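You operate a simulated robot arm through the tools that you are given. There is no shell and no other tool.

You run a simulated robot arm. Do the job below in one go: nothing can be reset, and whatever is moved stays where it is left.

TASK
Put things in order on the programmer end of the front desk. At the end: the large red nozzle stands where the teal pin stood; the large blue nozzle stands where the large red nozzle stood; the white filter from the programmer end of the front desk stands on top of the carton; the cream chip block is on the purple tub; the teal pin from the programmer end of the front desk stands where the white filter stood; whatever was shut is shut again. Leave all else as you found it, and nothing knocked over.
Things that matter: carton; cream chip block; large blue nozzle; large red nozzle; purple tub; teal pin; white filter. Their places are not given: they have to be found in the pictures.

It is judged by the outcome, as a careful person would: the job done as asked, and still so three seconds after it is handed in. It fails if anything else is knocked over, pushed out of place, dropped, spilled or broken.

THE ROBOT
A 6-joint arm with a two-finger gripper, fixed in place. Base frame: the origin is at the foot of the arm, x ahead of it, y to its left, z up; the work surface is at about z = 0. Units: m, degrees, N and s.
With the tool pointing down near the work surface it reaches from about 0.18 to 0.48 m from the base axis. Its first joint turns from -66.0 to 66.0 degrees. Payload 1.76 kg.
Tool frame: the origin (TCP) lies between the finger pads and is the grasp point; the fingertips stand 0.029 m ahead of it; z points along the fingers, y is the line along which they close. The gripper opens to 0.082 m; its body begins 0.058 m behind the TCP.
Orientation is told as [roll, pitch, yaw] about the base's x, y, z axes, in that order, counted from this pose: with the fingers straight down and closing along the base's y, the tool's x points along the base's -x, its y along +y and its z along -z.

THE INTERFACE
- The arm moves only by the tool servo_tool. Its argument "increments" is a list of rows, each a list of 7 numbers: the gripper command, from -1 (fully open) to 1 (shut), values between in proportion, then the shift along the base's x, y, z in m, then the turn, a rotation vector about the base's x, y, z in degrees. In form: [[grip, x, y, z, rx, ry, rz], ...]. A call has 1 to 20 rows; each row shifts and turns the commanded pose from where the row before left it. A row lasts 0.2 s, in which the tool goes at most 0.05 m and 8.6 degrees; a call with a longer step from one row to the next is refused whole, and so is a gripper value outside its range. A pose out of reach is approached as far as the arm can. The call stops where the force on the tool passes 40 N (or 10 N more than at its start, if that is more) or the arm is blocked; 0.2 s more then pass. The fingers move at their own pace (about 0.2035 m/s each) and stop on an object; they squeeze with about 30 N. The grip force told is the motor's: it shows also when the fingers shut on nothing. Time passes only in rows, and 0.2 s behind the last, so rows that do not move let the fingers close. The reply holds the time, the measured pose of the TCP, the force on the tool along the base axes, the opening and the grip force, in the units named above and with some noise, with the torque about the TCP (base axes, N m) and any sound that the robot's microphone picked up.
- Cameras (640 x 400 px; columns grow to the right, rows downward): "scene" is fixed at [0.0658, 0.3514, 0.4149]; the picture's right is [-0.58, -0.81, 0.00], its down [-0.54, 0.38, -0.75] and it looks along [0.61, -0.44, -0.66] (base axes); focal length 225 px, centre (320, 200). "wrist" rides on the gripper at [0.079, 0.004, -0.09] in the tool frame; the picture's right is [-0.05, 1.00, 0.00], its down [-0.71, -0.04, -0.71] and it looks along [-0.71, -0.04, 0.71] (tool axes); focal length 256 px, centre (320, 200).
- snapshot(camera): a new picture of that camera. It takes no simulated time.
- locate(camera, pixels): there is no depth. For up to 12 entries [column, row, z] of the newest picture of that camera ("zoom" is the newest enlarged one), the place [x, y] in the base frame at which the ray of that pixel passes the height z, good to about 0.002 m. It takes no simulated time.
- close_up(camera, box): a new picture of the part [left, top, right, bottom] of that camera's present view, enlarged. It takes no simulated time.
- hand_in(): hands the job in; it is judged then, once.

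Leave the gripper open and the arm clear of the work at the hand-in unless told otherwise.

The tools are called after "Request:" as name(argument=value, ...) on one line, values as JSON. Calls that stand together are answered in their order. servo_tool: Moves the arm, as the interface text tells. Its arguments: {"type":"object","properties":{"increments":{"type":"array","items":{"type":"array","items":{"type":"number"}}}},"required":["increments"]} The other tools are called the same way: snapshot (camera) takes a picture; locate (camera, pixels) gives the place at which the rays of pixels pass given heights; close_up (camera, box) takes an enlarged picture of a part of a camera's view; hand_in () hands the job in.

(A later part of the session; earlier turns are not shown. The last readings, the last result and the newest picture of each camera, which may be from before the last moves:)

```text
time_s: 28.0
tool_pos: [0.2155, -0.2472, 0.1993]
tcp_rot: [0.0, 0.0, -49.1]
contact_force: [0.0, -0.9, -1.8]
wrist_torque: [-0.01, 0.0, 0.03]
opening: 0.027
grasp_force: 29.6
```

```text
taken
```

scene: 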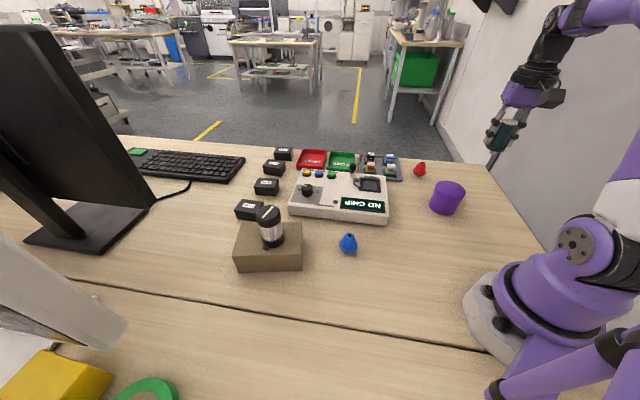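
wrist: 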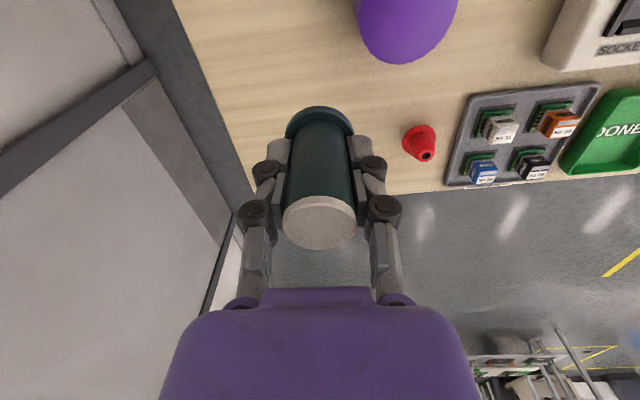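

The pin hangs straight over the right side. I'll move out along the radius while lowering to z about 0.06 over the filter's old spot (0.308, -0.3555), staying high until past the tub.

Request:
servo_tool(increments=[[1, 0.0165, -0.0195, -0.018, 0, 0, 0], [1, 0.0165, -0.0195, -0.018, 0, 0, 0], [1, 0.0165, -0.0195, -0.018, 0, 0, 0], [1, 0.0165, -0.0195, -0.018, 0, 0, -0.5], [1, 0.009, -0.0105, -0.02, 0, 0, -0.5], [1, 0.009, -0.0105, -0.02, 0, 0, 0], [1, 0.004, -0.0046, -0.014, 0, 0, 0], [1, 0.004, -0.0046, -0.013, 0, 0, 0], [1, 0, 0, 0, 0, 0, 0]])

Request:
snapshot(camera="wrist")

Request:
close_up(camera="scene", box=[400, 100, 560, 200])

```text
time_s: 30.0
tool_pos: [0.3089, -0.3564, 0.06]
tcp_rot: [0.0, 0.0, -49.9]
contact_force: [0.6, 0.3, -0.8]
wrist_torque: [-0.05, 0.01, 0.03]
opening: 0.0272
grasp_force: 30.0
```

```text
taken
```

wrist: 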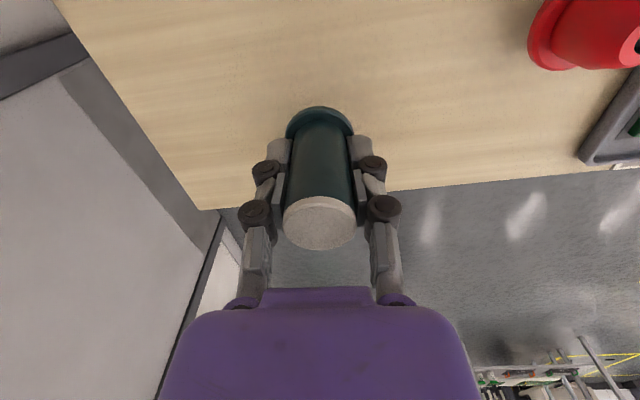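

```text
4.00 times, centred on (480, 150) of scene
```

zoom: 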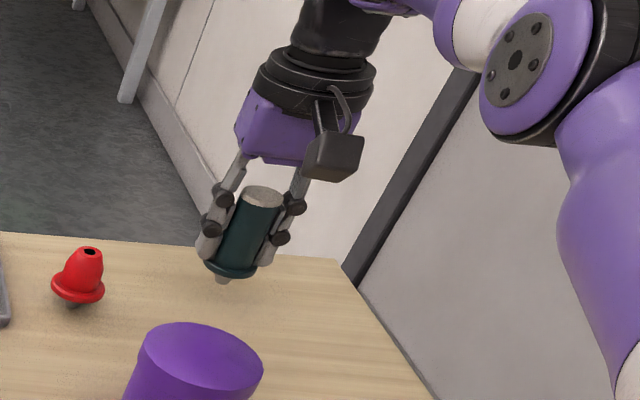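

A small pale stub shows below the pin's flange, at zoom (222,281), and a similar one is under the red nozzle. I'll look closer at both before setting the pin down.

Request:
close_up(camera="scene", box=[440, 140, 480, 180])

Request:
close_up(camera="scene", box=[400, 150, 440, 190])

Request:
close_up(camera="wrist", box=[260, 90, 380, 180])

```text
10.00 times, centred on (460, 160) of scene
```

zoom: 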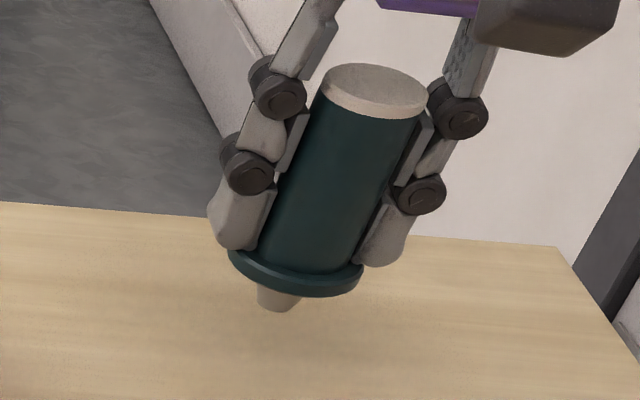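

```text
10.00 times, centred on (420, 170) of scene
```

zoom: 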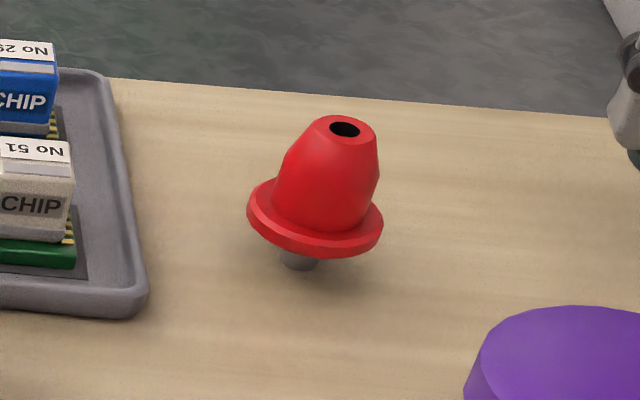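

```text
4.44 times, centred on (320, 135) of wrist
```

zoom: 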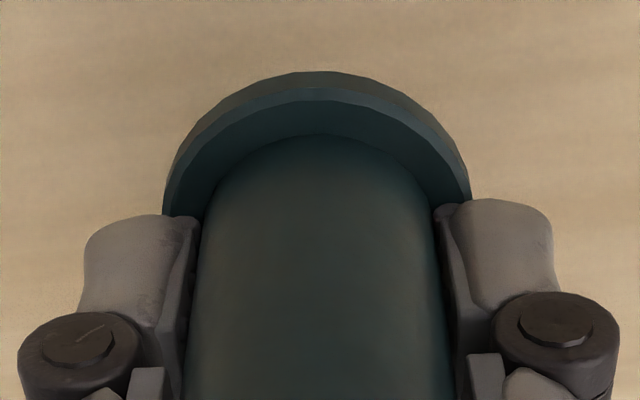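

The pin and the nozzles have a short narrow foot, about 1 cm, under the flange. They must be set down level and released gently. The pin's attitude in the grip is unchanged since pickup. I'll lower to just above the pickup height of about 0.0485.

Request:
servo_tool(increments=[[1, 0, 0, -0.005, 0, 0, 0], [1, 0, 0, -0.003, 0, 0, 0], [1, 0, 0, 0, 0, 0, 0]])

Request:
close_up(camera="scene", box=[440, 145, 480, 185])

```text
time_s: 30.8
tool_pos: [0.3087, -0.3558, 0.0497]
tcp_rot: [0.1, 0.0, -50.1]
contact_force: [0.7, 0.4, -0.5]
wrist_torque: [0.02, 0.01, -0.03]
opening: 0.0271
grasp_force: 30.6
```

```text
10.00 times, centred on (460, 165) of scene
```

zoom: 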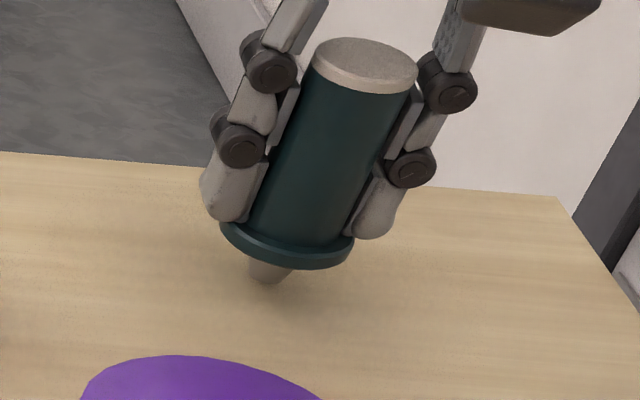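

There is no contact yet at z 0.0497. I'll go down in 1 mm steps.

Request:
servo_tool(increments=[[1, 0, 0, -0.001, 0, 0, 0], [1, 0, 0, -0.001, 0, 0, 0], [1, 0, 0, 0, 0, 0, 0]])

```text
time_s: 31.6
tool_pos: [0.3084, -0.3561, 0.0483]
tcp_rot: [0.0, 0.0, -50.0]
contact_force: [-0.2, 0.7, -0.6]
wrist_torque: [0.02, 0.01, -0.01]
opening: 0.0272
grasp_force: 30.3
```

Still free at 0.0483. I'll take two more 1 mm steps.

Request:
servo_tool(increments=[[1, 0, 0, -0.001, 0, 0, 0], [1, 0, 0, 0, 0, 0, 0]])

Request:
close_up(camera="scene", box=[440, 145, 480, 185])

```text
time_s: 32.2
tool_pos: [0.3087, -0.3557, 0.0482]
tcp_rot: [0.0, 0.0, -50.0]
contact_force: [-1.0, 0.4, 0.0]
wrist_torque: [0.0, -0.01, -0.02]
opening: 0.027
grasp_force: 30.2
```

```text
10.00 times, centred on (460, 165) of scene
```

zoom: 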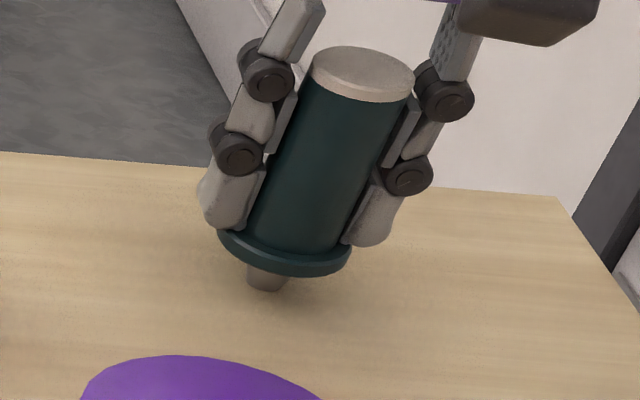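

There is still essentially no load. I'll continue 1 mm at a time.

Request:
servo_tool(increments=[[1, 0, 0, -0.001, 0, 0, 0], [1, 0, 0, 0, 0, 0, 0]])

Request:
servo_tool(increments=[[1, 0, 0, -0.001, 0, 0, 0], [1, 0, 0, 0, 0, 0, 0]])

```text
time_s: 32.8
tool_pos: [0.3075, -0.3572, 0.0477]
tcp_rot: [0.0, -0.1, -50.1]
contact_force: [0.0, 5.8, 15.1]
wrist_torque: [0.33, 0.07, 0.01]
opening: 0.0272
grasp_force: 29.8
```

```text
time_s: 33.4
tool_pos: [0.3075, -0.3568, 0.0476]
tcp_rot: [0.0, -0.1, -49.9]
contact_force: [-4.4, 11.6, 35.9]
wrist_torque: [0.7, 0.33, -0.01]
opening: 0.0273
grasp_force: 30.0
```

Contact came at about z 0.0477, and the last step pressed to 36 N. I'll ease up 1.7 mm and read the force again.

Request:
servo_tool(increments=[[1, 0, 0, 0.0017, 0, 0, 0], [1, 0, 0, 0, 0, 0, 0]])

Request:
close_up(camera="scene", box=[440, 145, 480, 185])

```text
time_s: 34.0
tool_pos: [0.3087, -0.357, 0.0478]
tcp_rot: [0.2, -0.1, -50.1]
contact_force: [-0.4, -3.3, 19.3]
wrist_torque: [-0.1, -0.02, -0.01]
opening: 0.0269
grasp_force: 30.0
```

```text
10.00 times, centred on (460, 165) of scene
```

zoom: 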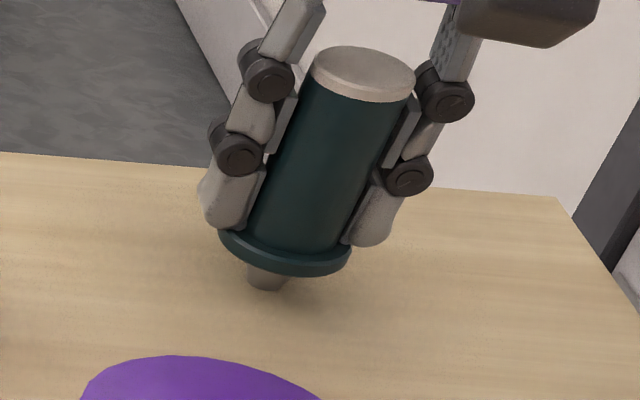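

It still presses at 19 N. I'll ease up another 0.8 mm.

Request:
servo_tool(increments=[[1, 0, 0, 0.0008, 0, 0, 0], [1, 0, 0, 0, 0, 0, 0]])

```text
time_s: 34.6
tool_pos: [0.3075, -0.3551, 0.0482]
tcp_rot: [-0.1, 0.2, -49.9]
contact_force: [0.1, -1.1, 4.2]
wrist_torque: [-0.06, -0.05, 0.0]
opening: 0.0269
grasp_force: 29.8
```

The pin rests with 4 N. I'll open slowly and symmetrically.

Request:
servo_tool(increments=[[0.3, 0, 0, 0, 0, 0, 0], [0.22, 0, 0, 0, 0, 0, 0], [0.1, 0, 0, 0, 0, 0, 0], [-0.1, 0, 0, 0, 0, 0, 0], [-0.4, 0, 0, 0, 0, 0, 0], [-0.8, 0, 0, 0, 0, 0, 0], [-1, 0, 0, 0, 0, 0, 0], [-1, 0, 0, 0, 0, 0, 0]])

Request:
snapshot(camera="wrist")

Request:
close_up(camera="scene", box=[430, 135, 490, 185])

```text
time_s: 36.4
tool_pos: [0.3083, -0.3557, 0.0488]
tcp_rot: [0.0, 0.0, -50.0]
contact_force: [0.9, 0.7, 0.0]
wrist_torque: [0.0, -0.05, 0.0]
opening: 0.082
grasp_force: 0.1
```

```text
taken
```

wrist: 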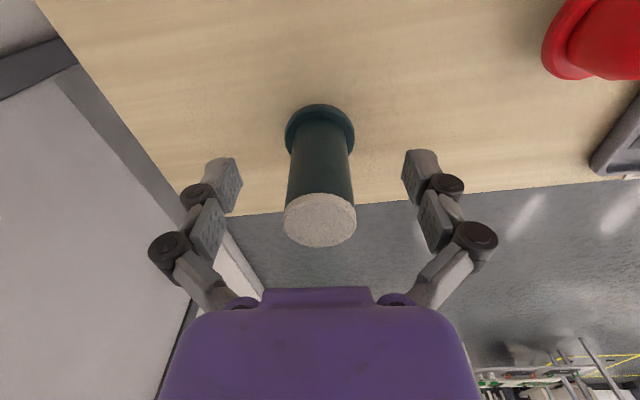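

```text
8.00 times, centred on (460, 160) of scene
```

zoom: 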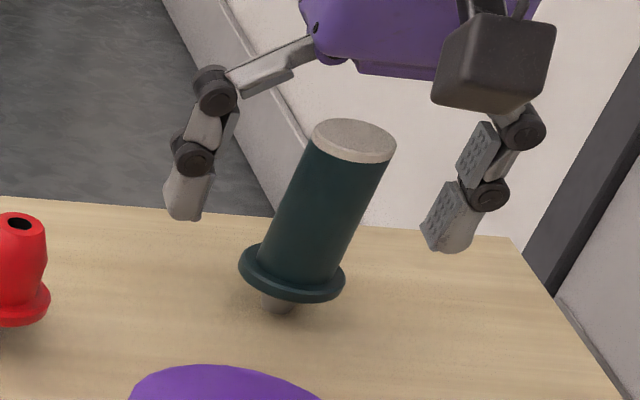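

The pin stands upright on the filter's old spot. I'll rise straight up first, ease inward, then swing over for a look at the red nozzle.

Request:
servo_tool(increments=[[-1, 0, 0, 0.01, 0, 0, 0], [-1, 0, 0, 0.015, 0, 0, 0], [-1, -0.004, 0.0047, 0.025, 0, 0, 0], [-1, -0.01, 0.0117, 0.03, 0, 0, 0], [-1, -0.015, 0.0175, 0.03, 0, 0, 0], [-1, -0.015, 0.0175, 0.03, 0, 0, 0], [-1, 0.0032, 0.04, 0, 0, 0, 5.333], [-1, 0.0032, 0.04, 0, 0, 0, 5.333], [-1, 0.0032, 0.04, 0, 0, 0, 5.333], [-1, 0, 0, 0, 0, 0, 0]])

Request:
snapshot(camera="wrist")

Request:
snapshot(camera="scene")

```text
time_s: 38.6
tool_pos: [0.2721, -0.1853, 0.1885]
tcp_rot: [0.0, 0.0, -33.9]
contact_force: [-0.3, -0.4, 0.0]
wrist_torque: [0.02, -0.01, 0.0]
opening: 0.082
grasp_force: 0.0
```

```text
taken
```

wrist: 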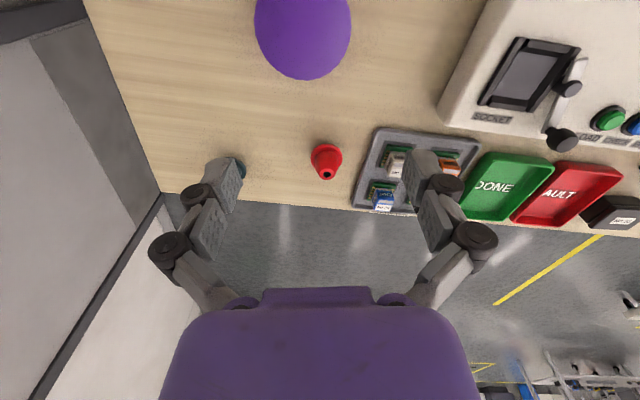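

```text
taken
```

scene: 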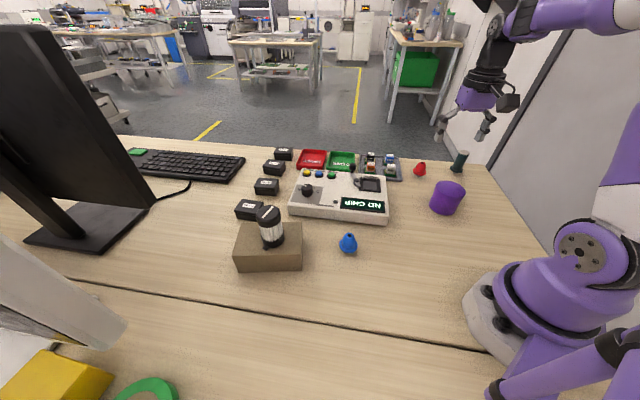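

The teal pin stands at the filter's old place. The red nozzle is at wrist (326,160), with the chip tray's edge close by on its right. I'll enlarge and measure the nozzle and the gap to the tray.

Request:
close_up(camera="wrist", box=[290, 120, 450, 220])

Request:
locate(camera="wrist", pixels=[[326, 157, 0.015], [327, 176, 0.045], [327, 176, 0.05], [310, 157, 0.015], [342, 157, 0.015], [377, 128, 0.01], [352, 207, 0.01], [365, 165, 0.01], [384, 207, 0.02], [398, 175, 0.02]])

Request:
locate(camera="scene", pixels=[[419.5, 173, 0.015], [422.5, 163, 0.045], [422.5, 163, 0.05], [422.5, 163, 0.055]])

```text
4.00 times, centred on (370, 170) of wrist
```

zoom: 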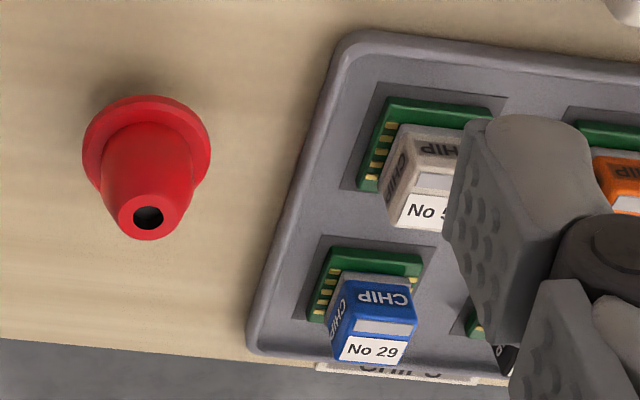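

```text
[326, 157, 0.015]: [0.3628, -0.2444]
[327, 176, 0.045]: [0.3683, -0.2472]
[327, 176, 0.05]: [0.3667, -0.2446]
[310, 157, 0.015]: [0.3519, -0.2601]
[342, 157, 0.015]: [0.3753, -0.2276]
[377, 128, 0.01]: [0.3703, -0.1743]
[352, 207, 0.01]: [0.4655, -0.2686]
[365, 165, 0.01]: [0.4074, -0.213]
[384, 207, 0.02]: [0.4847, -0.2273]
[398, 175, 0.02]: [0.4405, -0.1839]
```

```text
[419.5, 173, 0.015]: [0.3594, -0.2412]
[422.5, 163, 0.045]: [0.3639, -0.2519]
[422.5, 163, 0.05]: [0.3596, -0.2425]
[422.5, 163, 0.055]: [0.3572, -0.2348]
```

The red nozzle is at about (0.3615, -0.243), about 0.05 m tall, with its flange about 0.038 m wide. The tray edge is 5.5 cm away, so I'll come down with the fingers only part open (about 0.062 m). First I'll hover above it at z 0.12.

Request:
servo_tool(increments=[[-1, 0.0224, -0.0144, -0.017, 0, 0, 0], [-0.8, 0.0224, -0.0144, -0.017, 0, 0, 0], [-0.5, 0.0224, -0.0144, -0.017, 0, 0, 0], [-0.5, 0.0222, -0.0145, -0.017, 0, 0, 0], [-0.5, 0, 0, 0, 0, 0, 0]])

Request:
close_up(camera="wrist", box=[200, 30, 480, 230])

Request:
close_up(camera="scene", box=[380, 110, 480, 190])

```text
time_s: 39.8
tool_pos: [0.3636, -0.2416, 0.12]
tcp_rot: [0.0, -0.1, -34.0]
contact_force: [0.1, 0.0, 0.5]
wrist_torque: [-0.01, 0.01, 0.03]
opening: 0.0613
grasp_force: 0.0
```

```text
2.00 times, centred on (340, 130) of wrist
```

zoom: 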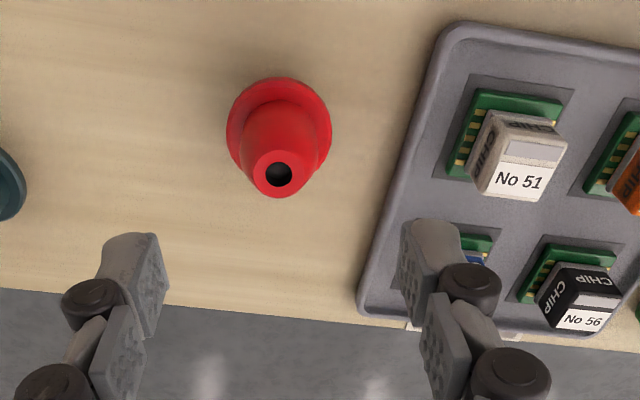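

```text
5.00 times, centred on (430, 150) of scene
```

zoom: 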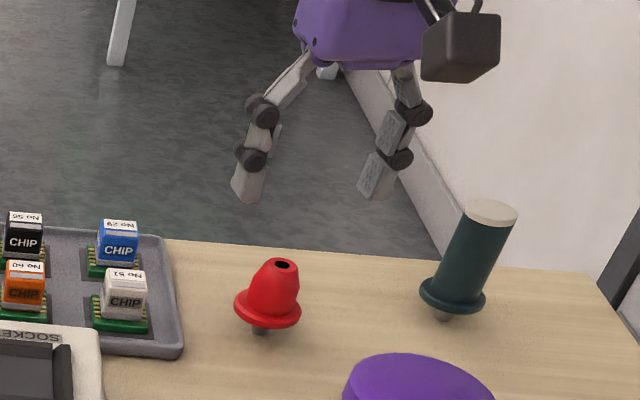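

The nozzle is laterally centred and about 2.5 mm outward of the TCP. I'll correct that and lower to z about 0.052, with the tips just above the flange, then check.

Request:
servo_tool(increments=[[-0.5, 0.002, -0.0014, 0, 0, 0, 0], [-0.5, 0, 0, -0.02, 0, 0, 0], [-0.5, 0, 0, -0.02, 0, 0, 0], [-0.5, 0, 0, -0.018, 0, 0, 0], [-0.5, 0, 0, -0.01, 0, 0, 0], [-0.5, 0, 0, 0, 0, 0, 0]])

Request:
close_up(camera="wrist", box=[200, 80, 440, 280])

Request:
close_up(camera="scene", box=[390, 130, 450, 190])

```text
time_s: 41.2
tool_pos: [0.3651, -0.2448, 0.0521]
tcp_rot: [0.0, 0.1, -33.9]
contact_force: [-0.3, -1.0, -0.3]
wrist_torque: [0.02, 0.0, 0.0]
opening: 0.0614
grasp_force: 0.0
```

```text
2.00 times, centred on (320, 180) of wrist
```

zoom: 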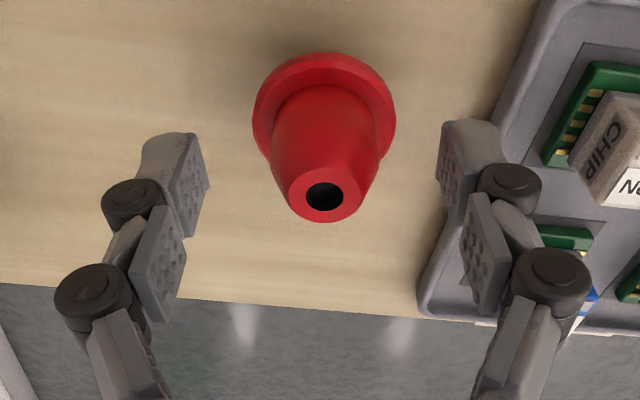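

```text
6.67 times, centred on (420, 160) of scene
```

zoom: 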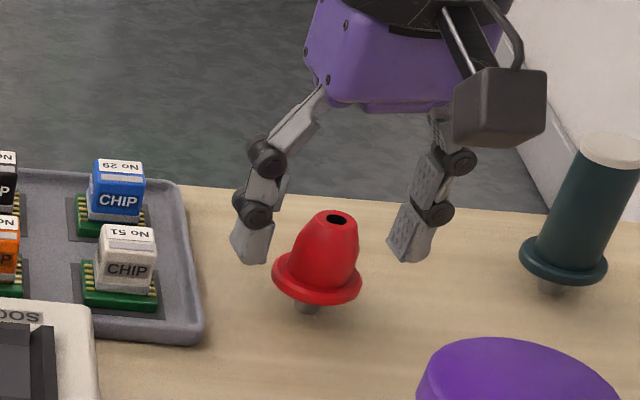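

Lined up within about 2 mm and the tips are clear of the tray. I'll close the fingers on the nozzle body and check.

Request:
servo_tool(increments=[[-0.1, 0, 0, 0, 0, 0, 0], [0.2, 0, 0, 0, 0, 0, 0], [0.5, 0, 0, 0, 0, 0, 0], [1, 0, 0, 0, 0, 0, 0], [1, 0, 0, 0, 0, 0, 0], [1, 0, 0, 0, 0, 0, 0]])

Request:
close_up(camera="wrist", box=[200, 80, 440, 280])

Request:
close_up(camera="scene", box=[390, 130, 450, 190])

```text
time_s: 42.6
tool_pos: [0.3637, -0.2456, 0.0526]
tcp_rot: [0.0, 0.0, -33.9]
contact_force: [-0.4, 1.0, 2.6]
wrist_torque: [-0.05, 0.04, 0.0]
opening: 0.0268
grasp_force: 29.8
```

```text
2.00 times, centred on (320, 180) of wrist
```

zoom: 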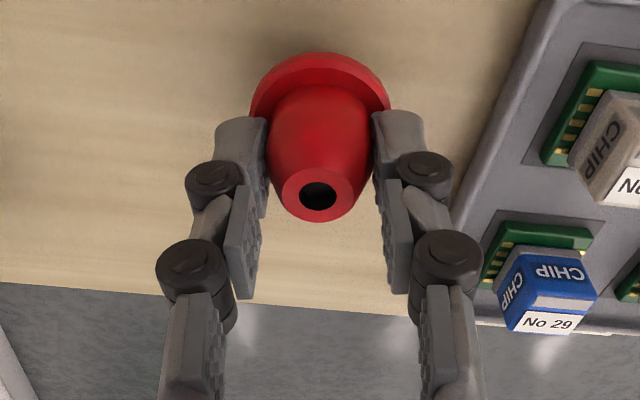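

```text
6.67 times, centred on (420, 160) of scene
```

zoom: 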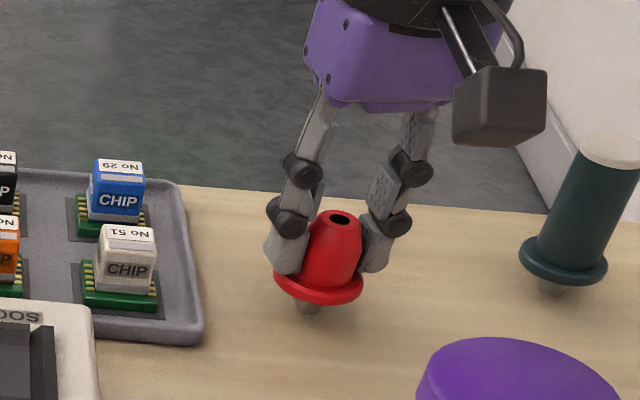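

It is gripped at 0.0268 m with little side force. I'll lift a few millimetres and check that it stays level.

Request:
servo_tool(increments=[[1, 0, 0, 0.004, 0, 0, 0], [1, 0, 0, 0.006, 0, 0, 0], [1, 0, 0, 0.01, 0, 0, 0], [1, 0, 0, 0, 0, 0, 0]])

Request:
close_up(camera="wrist", box=[200, 80, 440, 280])

Request:
close_up(camera="scene", box=[390, 130, 450, 190])

```text
time_s: 43.6
tool_pos: [0.3648, -0.2447, 0.0743]
tcp_rot: [-0.1, 0.0, -34.0]
contact_force: [-0.6, -1.1, -0.9]
wrist_torque: [0.02, 0.0, -0.01]
opening: 0.0266
grasp_force: 29.8
```

```text
2.00 times, centred on (320, 180) of wrist
```

zoom: 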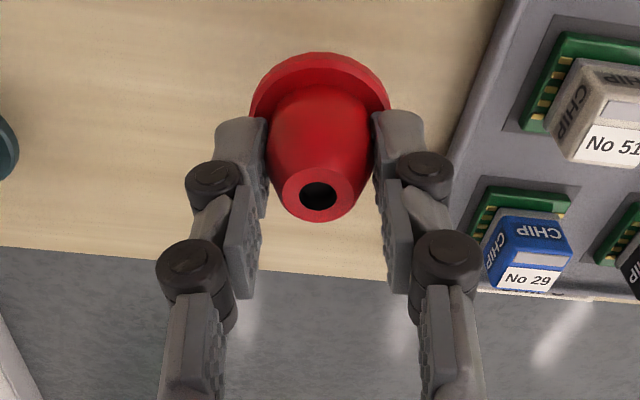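

```text
6.67 times, centred on (420, 160) of scene
```

zoom: 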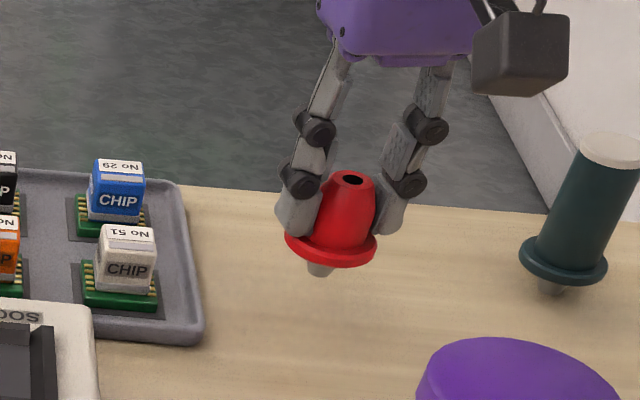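

The red nozzle lifted level. I'll take it up to z about 0.194, draw in, and swing round to the pin's old place near (0.212, 0.225).

Request:
servo_tool(increments=[[1, 0, 0, 0.03, 0, 0, 0], [1, -0.01, 0.007, 0.03, 0, 0, 0], [1, -0.027, 0.018, 0.03, 0, 0, 0], [1, -0.027, 0.018, 0.03, 0, 0, 0], [1, -0.027, 0.017, 0, 0, 0, 0], [1, 0.0213, 0.0364, 0, 0, 0, 7.336], [1, 0.0165, 0.0389, 0, 0, 0, 7.336], [1, 0.0114, 0.0406, 0, 0, 0, 7.336], [1, 0.0061, 0.0418, 0, 0, 0, 7.336], [1, 0.0007, 0.0422, 0, 0, 0, 7.336], [1, -0.0046, 0.042, 0, 0, 0, 7.336], [1, -0.01, 0.041, 0, 0, 0, 7.336], [1, -0.0152, 0.0394, 0, 0, 0, 7.336], [1, -0.02, 0.0372, 0, 0, 0, 7.336], [1, -0.0247, 0.0343, 0, 0, 0, 7.336], [1, -0.0288, 0.0309, 0, 0, 0, 7.336], [1, -0.0141, -0.0152, -0.02, 0, 0, 0], [1, 0, 0, -0.03, 0, 0, 0], [1, 0, 0, -0.03, 0, 0, 0], [1, 0, 0, 0, 0, 0, 0]])

Request:
snapshot(camera="wrist")

Request:
snapshot(camera="scene")

```text
time_s: 47.8
tool_pos: [0.2112, 0.2254, 0.1121]
tcp_rot: [0.0, -0.1, 46.6]
contact_force: [0.0, 0.1, 0.0]
wrist_torque: [0.0, 0.0, -0.02]
opening: 0.0264
grasp_force: 30.4
```

```text
taken
```

wrist: 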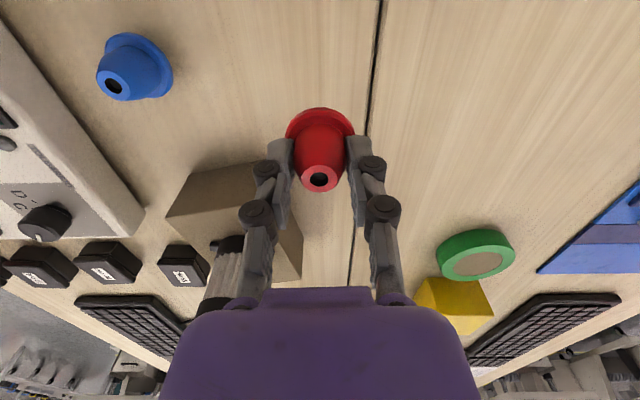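

```text
taken
```

scene: 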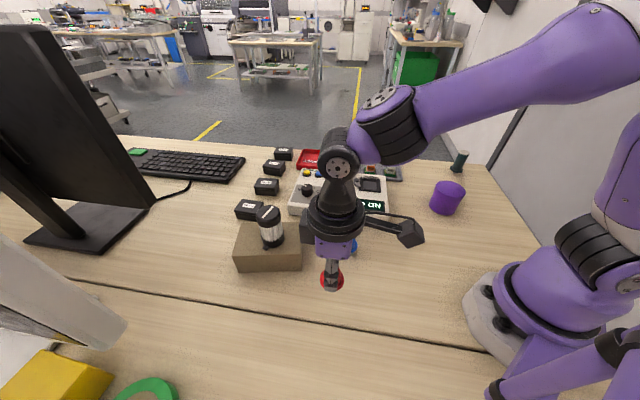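

The red nozzle is over the pin's old place at (0.211, 0.225), still level. I'll lower to z about 0.056, just above the expected touch-down at about 0.052.

Request:
servo_tool(increments=[[1, 0.0005, 0, -0.02, 0, 0, 0], [1, 0, 0, -0.02, 0, 0, 0], [1, 0, 0, -0.01, 0, 0, 0], [1, 0, 0, -0.005, 0, 0, 0], [1, 0, 0, 0, 0, 0, 0]])

Request:
close_up(camera="scene", box=[290, 240, 370, 320])

```text
time_s: 49.0
tool_pos: [0.2124, 0.2246, 0.0577]
tcp_rot: [0.0, 0.0, 46.7]
contact_force: [0.2, -0.7, -0.6]
wrist_torque: [0.02, 0.04, 0.03]
opening: 0.0267
grasp_force: 30.1
```

```text
5.00 times, centred on (330, 280) of scene
```

zoom: 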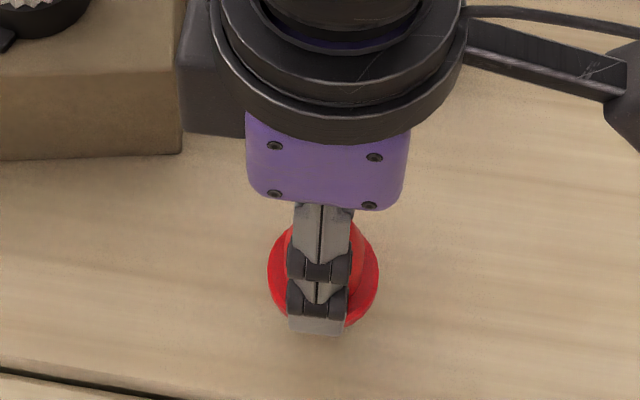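

Still free at 0.0577. I'll step down 1.5 mm at a time towards touch-down.

Request:
servo_tool(increments=[[1, 0, 0, -0.002, 0, 0, 0], [1, 0, 0, -0.002, 0, 0, 0], [1, 0, 0, 0, 0, 0, 0]])

Request:
servo_tool(increments=[[1, 0, 0, -0.001, 0, 0, 0], [1, 0, 0, 0, 0, 0, 0]])

```text
time_s: 49.8
tool_pos: [0.2126, 0.2257, 0.0537]
tcp_rot: [0.0, 0.1, 46.7]
contact_force: [0.7, -0.7, -0.3]
wrist_torque: [-0.01, 0.01, 0.0]
opening: 0.0267
grasp_force: 29.7
```

```text
time_s: 50.4
tool_pos: [0.2122, 0.2241, 0.0535]
tcp_rot: [0.0, 0.0, 46.7]
contact_force: [0.3, 0.2, -0.8]
wrist_torque: [0.02, 0.02, 0.0]
opening: 0.0266
grasp_force: 29.9
```

No contact yet at 0.0535. I'll take another 1 mm step.

Request:
servo_tool(increments=[[1, 0, 0, -0.001, 0, 0, 0], [1, 0, 0, 0, 0, 0, 0]])

```text
time_s: 51.0
tool_pos: [0.212, 0.2249, 0.0516]
tcp_rot: [-0.1, 0.0, 46.6]
contact_force: [-1.9, -2.6, 8.2]
wrist_torque: [-0.14, 0.1, -0.01]
opening: 0.0267
grasp_force: 29.7
```

Touch-down with 8 N at z 0.0516. I'll ease up 0.4 mm and then open slowly.

Request:
servo_tool(increments=[[1, 0, 0, 0.0004, 0, 0, 0], [0.31, 0, 0, 0, 0, 0, 0], [0.22, 0, 0, 0, 0, 0, 0], [0.1, 0, 0, 0, 0, 0, 0], [-0.1, 0, 0, 0, 0, 0, 0], [-0.4, 0, 0, 0, 0, 0, 0], [-0.8, 0, 0, 0, 0, 0, 0], [-1, 0, 0, 0, 0, 0, 0], [-1, 0, 0, 0, 0, 0, 0]])

Request:
snapshot(camera="wrist")

Request:
close_up(camera="scene", box=[290, 240, 370, 320])

```text
time_s: 53.0
tool_pos: [0.2125, 0.2249, 0.0523]
tcp_rot: [0.0, -0.1, 46.7]
contact_force: [0.5, -0.4, -0.4]
wrist_torque: [-0.01, 0.02, 0.01]
opening: 0.0821
grasp_force: 0.0
```

```text
taken
```

wrist: 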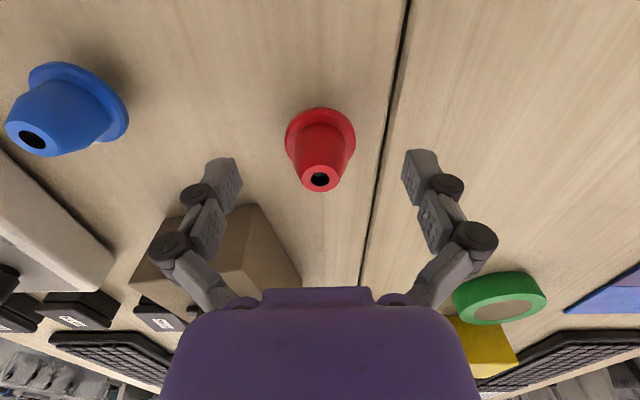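

```text
5.00 times, centred on (330, 280) of scene
```

zoom: 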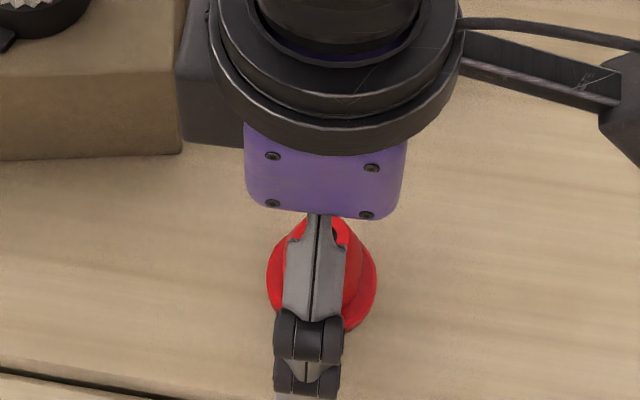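

The red nozzle stands in the pin's old place. I'll rise straight up, then move across to hover over the blue nozzle near (0.279, 0.122).

Request:
servo_tool(increments=[[-1, 0, 0, 0.015, 0, 0, 0], [-1, 0, 0, 0.025, 0, 0, 0], [-1, 0, 0, 0.03, 0, 0, 0], [-1, 0, 0, 0.03, 0, 0, 0], [-1, 0.0166, -0.0258, 0, 0, 0, -5.775], [-1, 0.0166, -0.0258, 0, 0, 0, -5.775], [-1, 0.0166, -0.0258, -0.01, 0, 0, -5.775], [-1, 0.0167, -0.0256, -0.01, 0, 0, -5.775], [-1, 0, 0, 0, 0, 0, 0]])

Request:
snapshot(camera="wrist")

Request:
snapshot(camera="scene")

```text
time_s: 55.0
tool_pos: [0.2808, 0.1227, 0.132]
tcp_rot: [0.0, 0.0, 23.6]
contact_force: [0.9, -0.4, -0.1]
wrist_torque: [0.02, -0.03, -0.03]
opening: 0.0819
grasp_force: 0.1
```

```text
taken
```

wrist: 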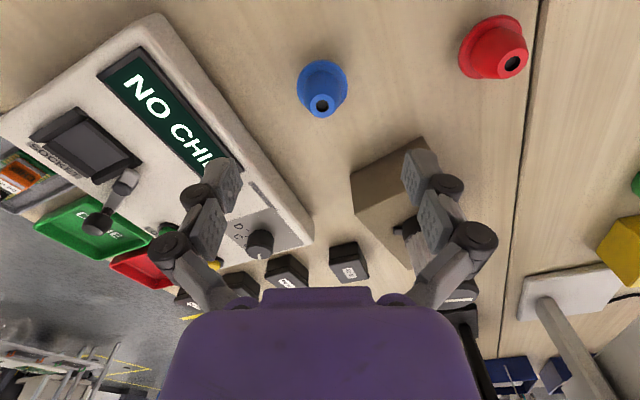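

```text
taken
```

scene: 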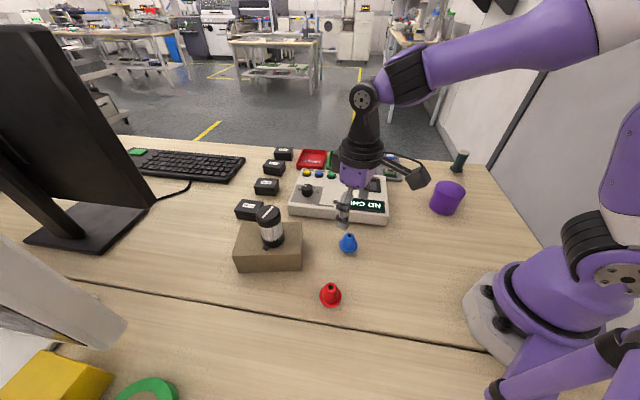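

The blue nozzle sits under the gripper, with its flange at wrist (322,86). Before descending I need the gap between the left finger and the programmer's front face, so I'll enlarge and locate that edge.

Request:
close_up(camera="wrist", box=[120, 0, 440, 200])

Request:
locate(camera="scene", pixels=[[289, 214, 0.0], [388, 223, 0.0], [340, 219, 0.0], [290, 205, 0.035], [388, 213, 0.035]])

Request:
locate(camera="wrist", pixels=[[200, 45, 0.0], [250, 125, 0.0], [305, 215, 0.0], [322, 86, 0.015], [322, 104, 0.05]])

```text
2.00 times, centred on (280, 100) of wrist
```

zoom: 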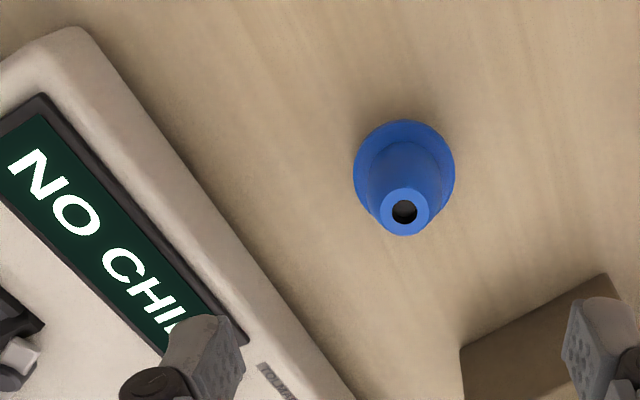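

```text
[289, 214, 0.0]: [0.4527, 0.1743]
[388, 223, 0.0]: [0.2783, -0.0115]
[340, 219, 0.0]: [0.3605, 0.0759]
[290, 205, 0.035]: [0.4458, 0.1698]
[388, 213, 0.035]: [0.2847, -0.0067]
```

```text
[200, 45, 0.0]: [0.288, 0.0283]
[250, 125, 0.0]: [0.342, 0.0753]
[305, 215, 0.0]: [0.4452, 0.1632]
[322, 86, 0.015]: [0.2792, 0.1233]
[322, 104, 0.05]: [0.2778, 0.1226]
```

The blue nozzle is at (0.279, 0.1235) and the programmer's face is 9 cm away, so there is room. I'll nudge 1.5 mm sideways and go down to z 0.052.

Request:
servo_tool(increments=[[-0.6, -0.0006, 0.0014, 0, 0, 0, 0], [-0.6, 0, 0, -0.025, 0, 0, 0], [-0.6, 0, 0, -0.025, 0, 0, 0], [-0.6, 0, 0, -0.02, 0, 0, 0], [-0.6, 0, 0, -0.01, 0, 0, 0], [-0.6, 0, 0, 0, 0, 0, 0]])

Request:
close_up(camera="wrist", box=[200, 80, 440, 280])

Request:
close_up(camera="scene", box=[300, 190, 400, 270])

```text
time_s: 56.4
tool_pos: [0.2792, 0.1236, 0.0511]
tcp_rot: [-0.1, 0.1, 23.6]
contact_force: [-0.2, 0.0, -0.2]
wrist_torque: [-0.01, -0.03, -0.02]
opening: 0.0656
grasp_force: 0.1
```

```text
2.00 times, centred on (320, 180) of wrist
```

zoom: 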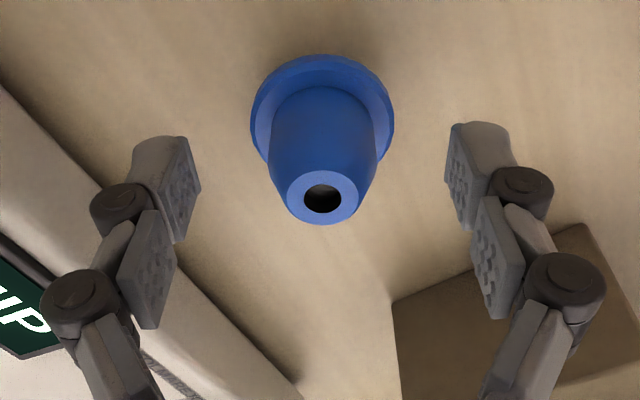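

```text
5.00 times, centred on (350, 230) of scene
```

zoom: 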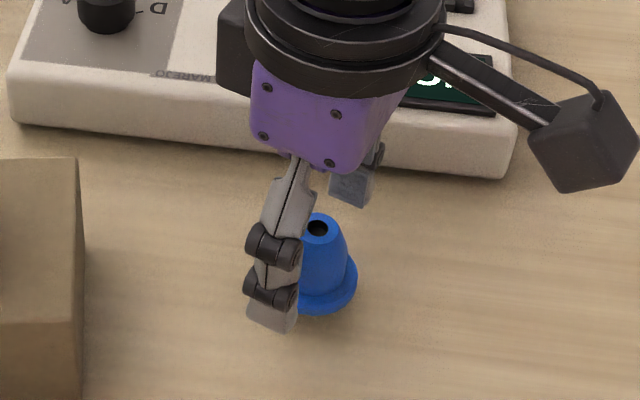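

The view matches the red nozzle's pickup. I'll close the fingers.

Request:
servo_tool(increments=[[-0.1, 0, 0, 0.0003, 0, 0, 0], [0.2, 0, 0, 0, 0, 0, 0], [0.5, 0, 0, 0, 0, 0, 0], [1, 0, 0, 0, 0, 0, 0], [1, 0, 0, 0, 0, 0, 0], [1, 0, 0, 0, 0, 0, 0]])

Request:
servo_tool(increments=[[1, 0, 0, 0.004, 0, 0, 0], [1, 0, 0, 0.006, 0, 0, 0], [1, 0, 0, 0.015, 0, 0, 0], [1, 0, 0, 0, 0, 0, 0]])

Request:
close_up(camera="wrist", box=[200, 80, 440, 280])

Request:
close_up(camera="scene", box=[300, 190, 400, 270])

```text
time_s: 57.8
tool_pos: [0.2804, 0.1235, 0.0526]
tcp_rot: [0.0, 0.0, 23.7]
contact_force: [-1.6, 0.1, 2.6]
wrist_torque: [-0.05, 0.07, -0.01]
opening: 0.0265
grasp_force: 29.9
```

```text
time_s: 58.8
tool_pos: [0.2792, 0.1235, 0.0778]
tcp_rot: [0.0, 0.0, 23.6]
contact_force: [-0.2, -0.4, -0.4]
wrist_torque: [0.01, 0.01, 0.01]
opening: 0.0265
grasp_force: 30.5
```

```text
2.00 times, centred on (320, 180) of wrist
```

zoom: 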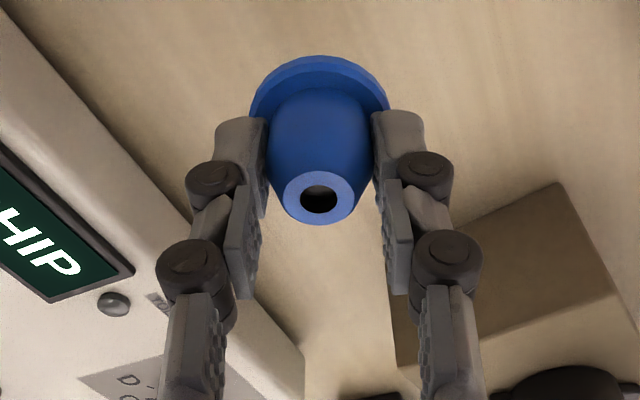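

```text
5.00 times, centred on (350, 230) of scene
```

zoom: 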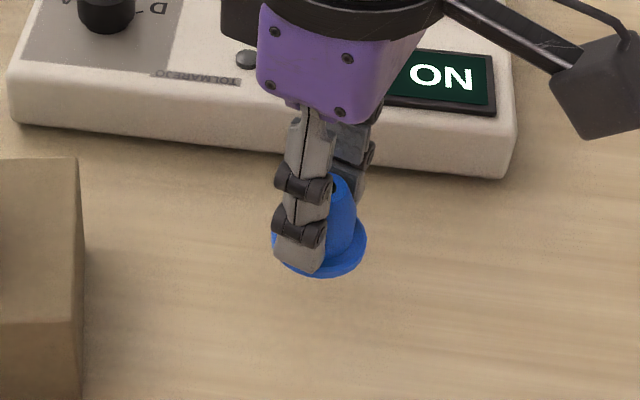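

The blue nozzle lifted level. I'll raise it, swing round, and go out to hover over the red nozzle's old place at (0.3638, -0.2445) at z about 0.1.

Request:
servo_tool(increments=[[1, 0, 0, 0.03, 0, 0, 0], [1, 0.0057, 0.0022, 0.03, 0, 0, 0], [1, 0.0086, 0.0032, 0.03, 0, 0, 0], [1, 0.0086, 0.0032, 0.025, 0, 0, 0], [1, 0.0142, -0.0389, 0, 0, 0, -7.1875], [1, 0.0091, -0.0403, 0, 0, 0, -7.1875], [1, 0.0041, -0.0412, 0, 0, 0, -7.1875], [1, -0.0011, -0.0413, 0, 0, 0, -7.1875], [1, -0.0063, -0.0409, 0, 0, 0, -7.1875], [1, -0.0114, -0.0398, 0, 0, 0, -7.1875], [1, -0.0162, -0.038, 0, 0, 0, -7.1875], [1, -0.0209, -0.0358, 0, 0, 0, -7.1875], [1, 0.0225, -0.0151, -0.02, 0, 0, 0], [1, 0.0225, -0.0151, -0.02, 0, 0, 0], [1, 0.0225, -0.0151, -0.02, 0, 0, 0], [1, 0.0224, -0.0151, -0.03, 0, 0, 0], [1, 0, 0, 0, 0, 0, 0]])

Request:
snapshot(camera="wrist")

Request:
close_up(camera="scene", box=[380, 110, 480, 190])

```text
time_s: 62.4
tool_pos: [0.3629, -0.247, 0.1037]
tcp_rot: [0.0, -0.1, -33.9]
contact_force: [-0.2, -0.7, -0.8]
wrist_torque: [0.03, -0.02, 0.01]
opening: 0.0265
grasp_force: 30.2
```

```text
taken
```

wrist: 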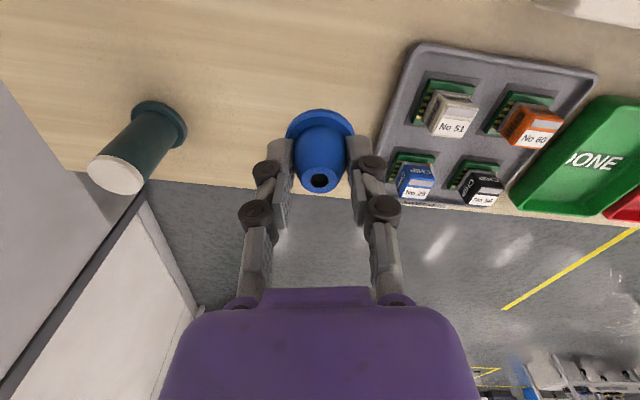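

```text
5.00 times, centred on (430, 150) of scene
```

zoom: 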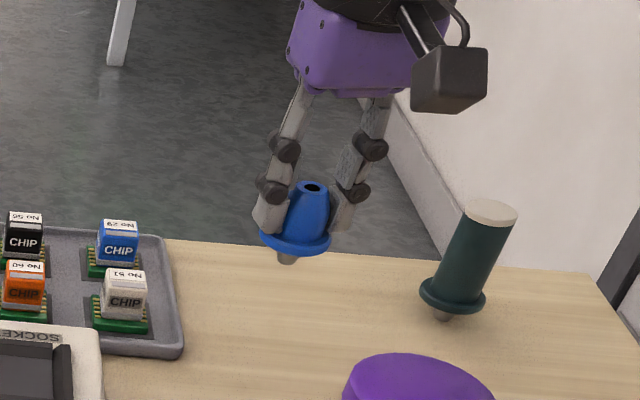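

The blue nozzle is over the spot. I'll lower to z about 0.057 with a 1 mm correction.

Request:
servo_tool(increments=[[1, 0.0005, 0.001, -0.02, 0, 0, 0], [1, 0, 0, -0.015, 0, 0, 0], [1, 0, 0, -0.01, 0, 0, 0], [1, 0, 0, 0, 0, 0, 0]])

Request:
servo_tool(increments=[[1, 0, 0, -0.002, 0, 0, 0], [1, 0, 0, -0.001, 0, 0, 0], [1, 0, 0, 0, 0, 0, 0]])

Request:
close_up(camera="scene", box=[390, 130, 450, 190])

```text
time_s: 63.4
tool_pos: [0.3639, -0.2456, 0.0571]
tcp_rot: [-0.1, 0.1, -33.8]
contact_force: [-0.4, -0.4, -1.0]
wrist_torque: [-0.01, -0.01, -0.05]
opening: 0.0267
grasp_force: 29.9
```

```text
time_s: 64.2
tool_pos: [0.3647, -0.2445, 0.0549]
tcp_rot: [0.0, 0.0, -33.8]
contact_force: [0.7, -0.7, 0.1]
wrist_torque: [-0.04, 0.03, 0.0]
opening: 0.0268
grasp_force: 30.2
```

```text
6.67 times, centred on (420, 160) of scene
```

zoom: 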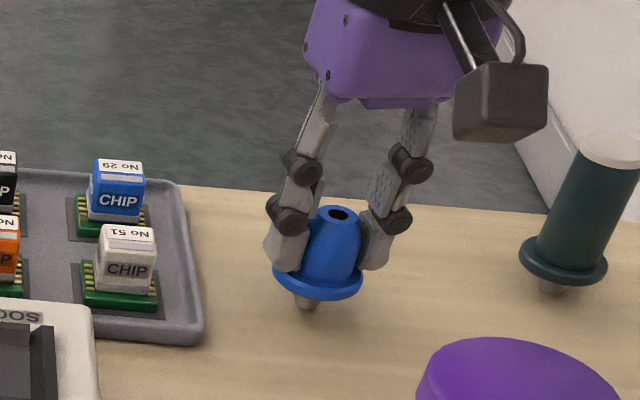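

The blue nozzle now matches the red one's original picture position to within a pixel or two. I'll continue down 1 mm at a time until it touches.

Request:
servo_tool(increments=[[1, 0, 0, -0.001, 0, 0, 0], [1, 0, 0, 0, 0, 0, 0]])

```text
time_s: 64.8
tool_pos: [0.3648, -0.2441, 0.0542]
tcp_rot: [0.1, 0.0, -33.8]
contact_force: [0.0, 0.8, -1.1]
wrist_torque: [-0.01, 0.01, 0.01]
opening: 0.0263
grasp_force: 29.9
```

No contact yet. I'll take another 1 mm step.

Request:
servo_tool(increments=[[1, 0, 0, -0.001, 0, 0, 0], [1, 0, 0, 0, 0, 0, 0]])

```text
time_s: 65.4
tool_pos: [0.3637, -0.2442, 0.052]
tcp_rot: [0.0, 0.0, -33.8]
contact_force: [-1.7, 0.5, 0.9]
wrist_torque: [0.05, 0.04, 0.0]
opening: 0.0267
grasp_force: 30.0
```

The force is just beginning to rise. I'll take one more 0.6 mm.

Request:
servo_tool(increments=[[1, 0, 0, -0.0006, 0, 0, 0], [1, 0, 0, 0, 0, 0, 0]])

```text
time_s: 66.0
tool_pos: [0.3641, -0.2446, 0.0514]
tcp_rot: [0.0, 0.0, -33.8]
contact_force: [-3.2, 2.7, 10.5]
wrist_torque: [0.08, 0.22, -0.02]
opening: 0.0267
grasp_force: 30.4
```

It is touching with 10 N. I'll ease up 0.5 mm and open slowly, only to about 0.062 m so as not to reach over the tray.

Request:
servo_tool(increments=[[1, 0, 0, 0.0005, 0, 0, 0], [0.31, 0, 0, 0, 0, 0, 0], [0.22, 0, 0, 0, 0, 0, 0], [0.1, 0, 0, 0, 0, 0, 0], [-0.1, 0, 0, 0, 0, 0, 0], [-0.3, 0, 0, 0, 0, 0, 0], [-0.5, 0, 0, 0, 0, 0, 0], [-0.5, 0, 0, 0, 0, 0, 0]])

Request:
snapshot(camera="wrist")

Request:
close_up(camera="scene", box=[390, 130, 450, 190])

```text
time_s: 67.8
tool_pos: [0.3637, -0.2437, 0.0525]
tcp_rot: [0.0, 0.0, -33.9]
contact_force: [0.0, -0.1, 0.6]
wrist_torque: [0.0, 0.0, 0.0]
opening: 0.0616
grasp_force: 0.0
```

```text
taken
```

wrist: 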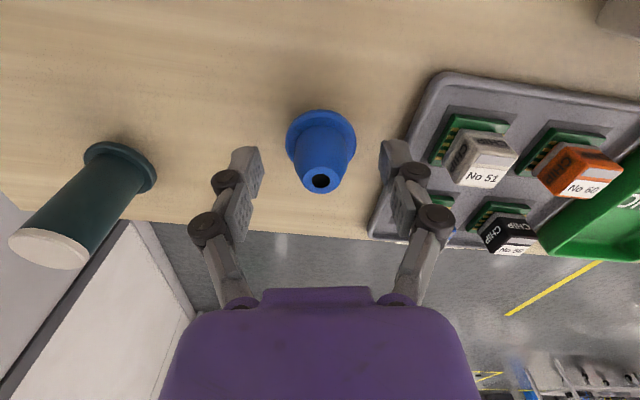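

```text
6.67 times, centred on (420, 160) of scene
```

zoom: 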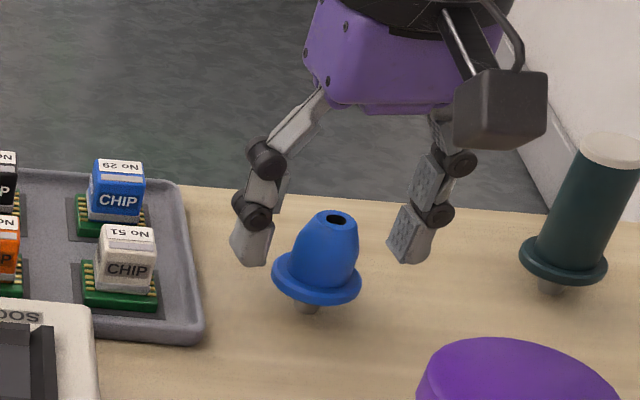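

The blue nozzle stands where the red one stood. I'll rise straight up clear of it, then position for a good look at the cream chip, No 51, in the tray.

Request:
servo_tool(increments=[[-0.5, 0, 0, 0.015, 0, 0, 0], [-0.5, 0, 0, 0.025, 0, 0, 0], [-0.5, 0, 0, 0.03, 0, 0, 0], [-0.5, -0.008, 0.008, 0.02, 0, 0, 0], [-0.5, -0.005, 0.03, 0.01, 0, 0, -3], [-0.5, -0.005, 0.03, 0, 0, 0, -4], [-0.5, -0.005, 0.02, 0, 0, 0, -4], [-0.5, 0, 0, 0, 0, 0, 0]])

Request:
snapshot(camera="wrist")

Request:
snapshot(camera="scene")

```text
time_s: 69.6
tool_pos: [0.3416, -0.1548, 0.1528]
tcp_rot: [0.0, 0.1, -44.9]
contact_force: [1.0, -0.1, -1.1]
wrist_torque: [-0.01, -0.01, 0.01]
opening: 0.0614
grasp_force: 0.1
```

```text
taken
```

wrist: 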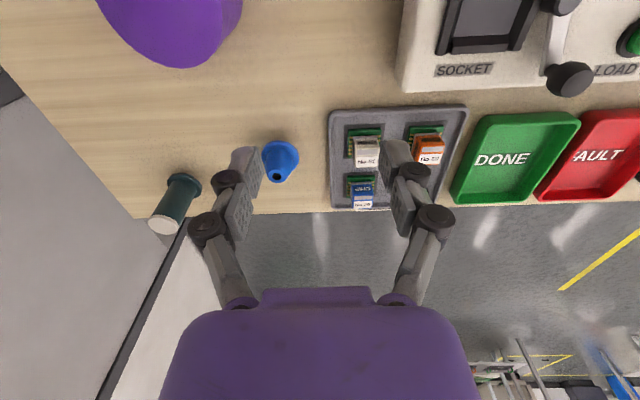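

```text
taken
```

scene: 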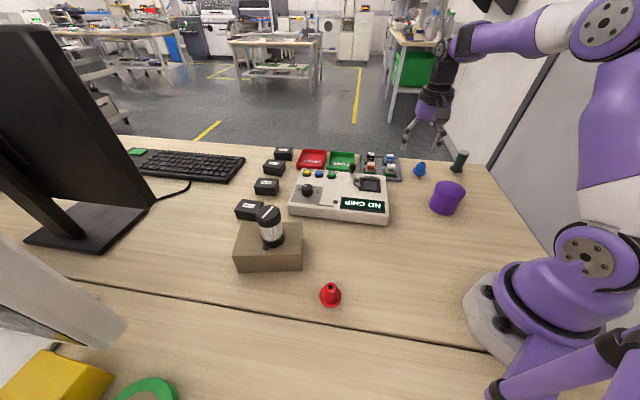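

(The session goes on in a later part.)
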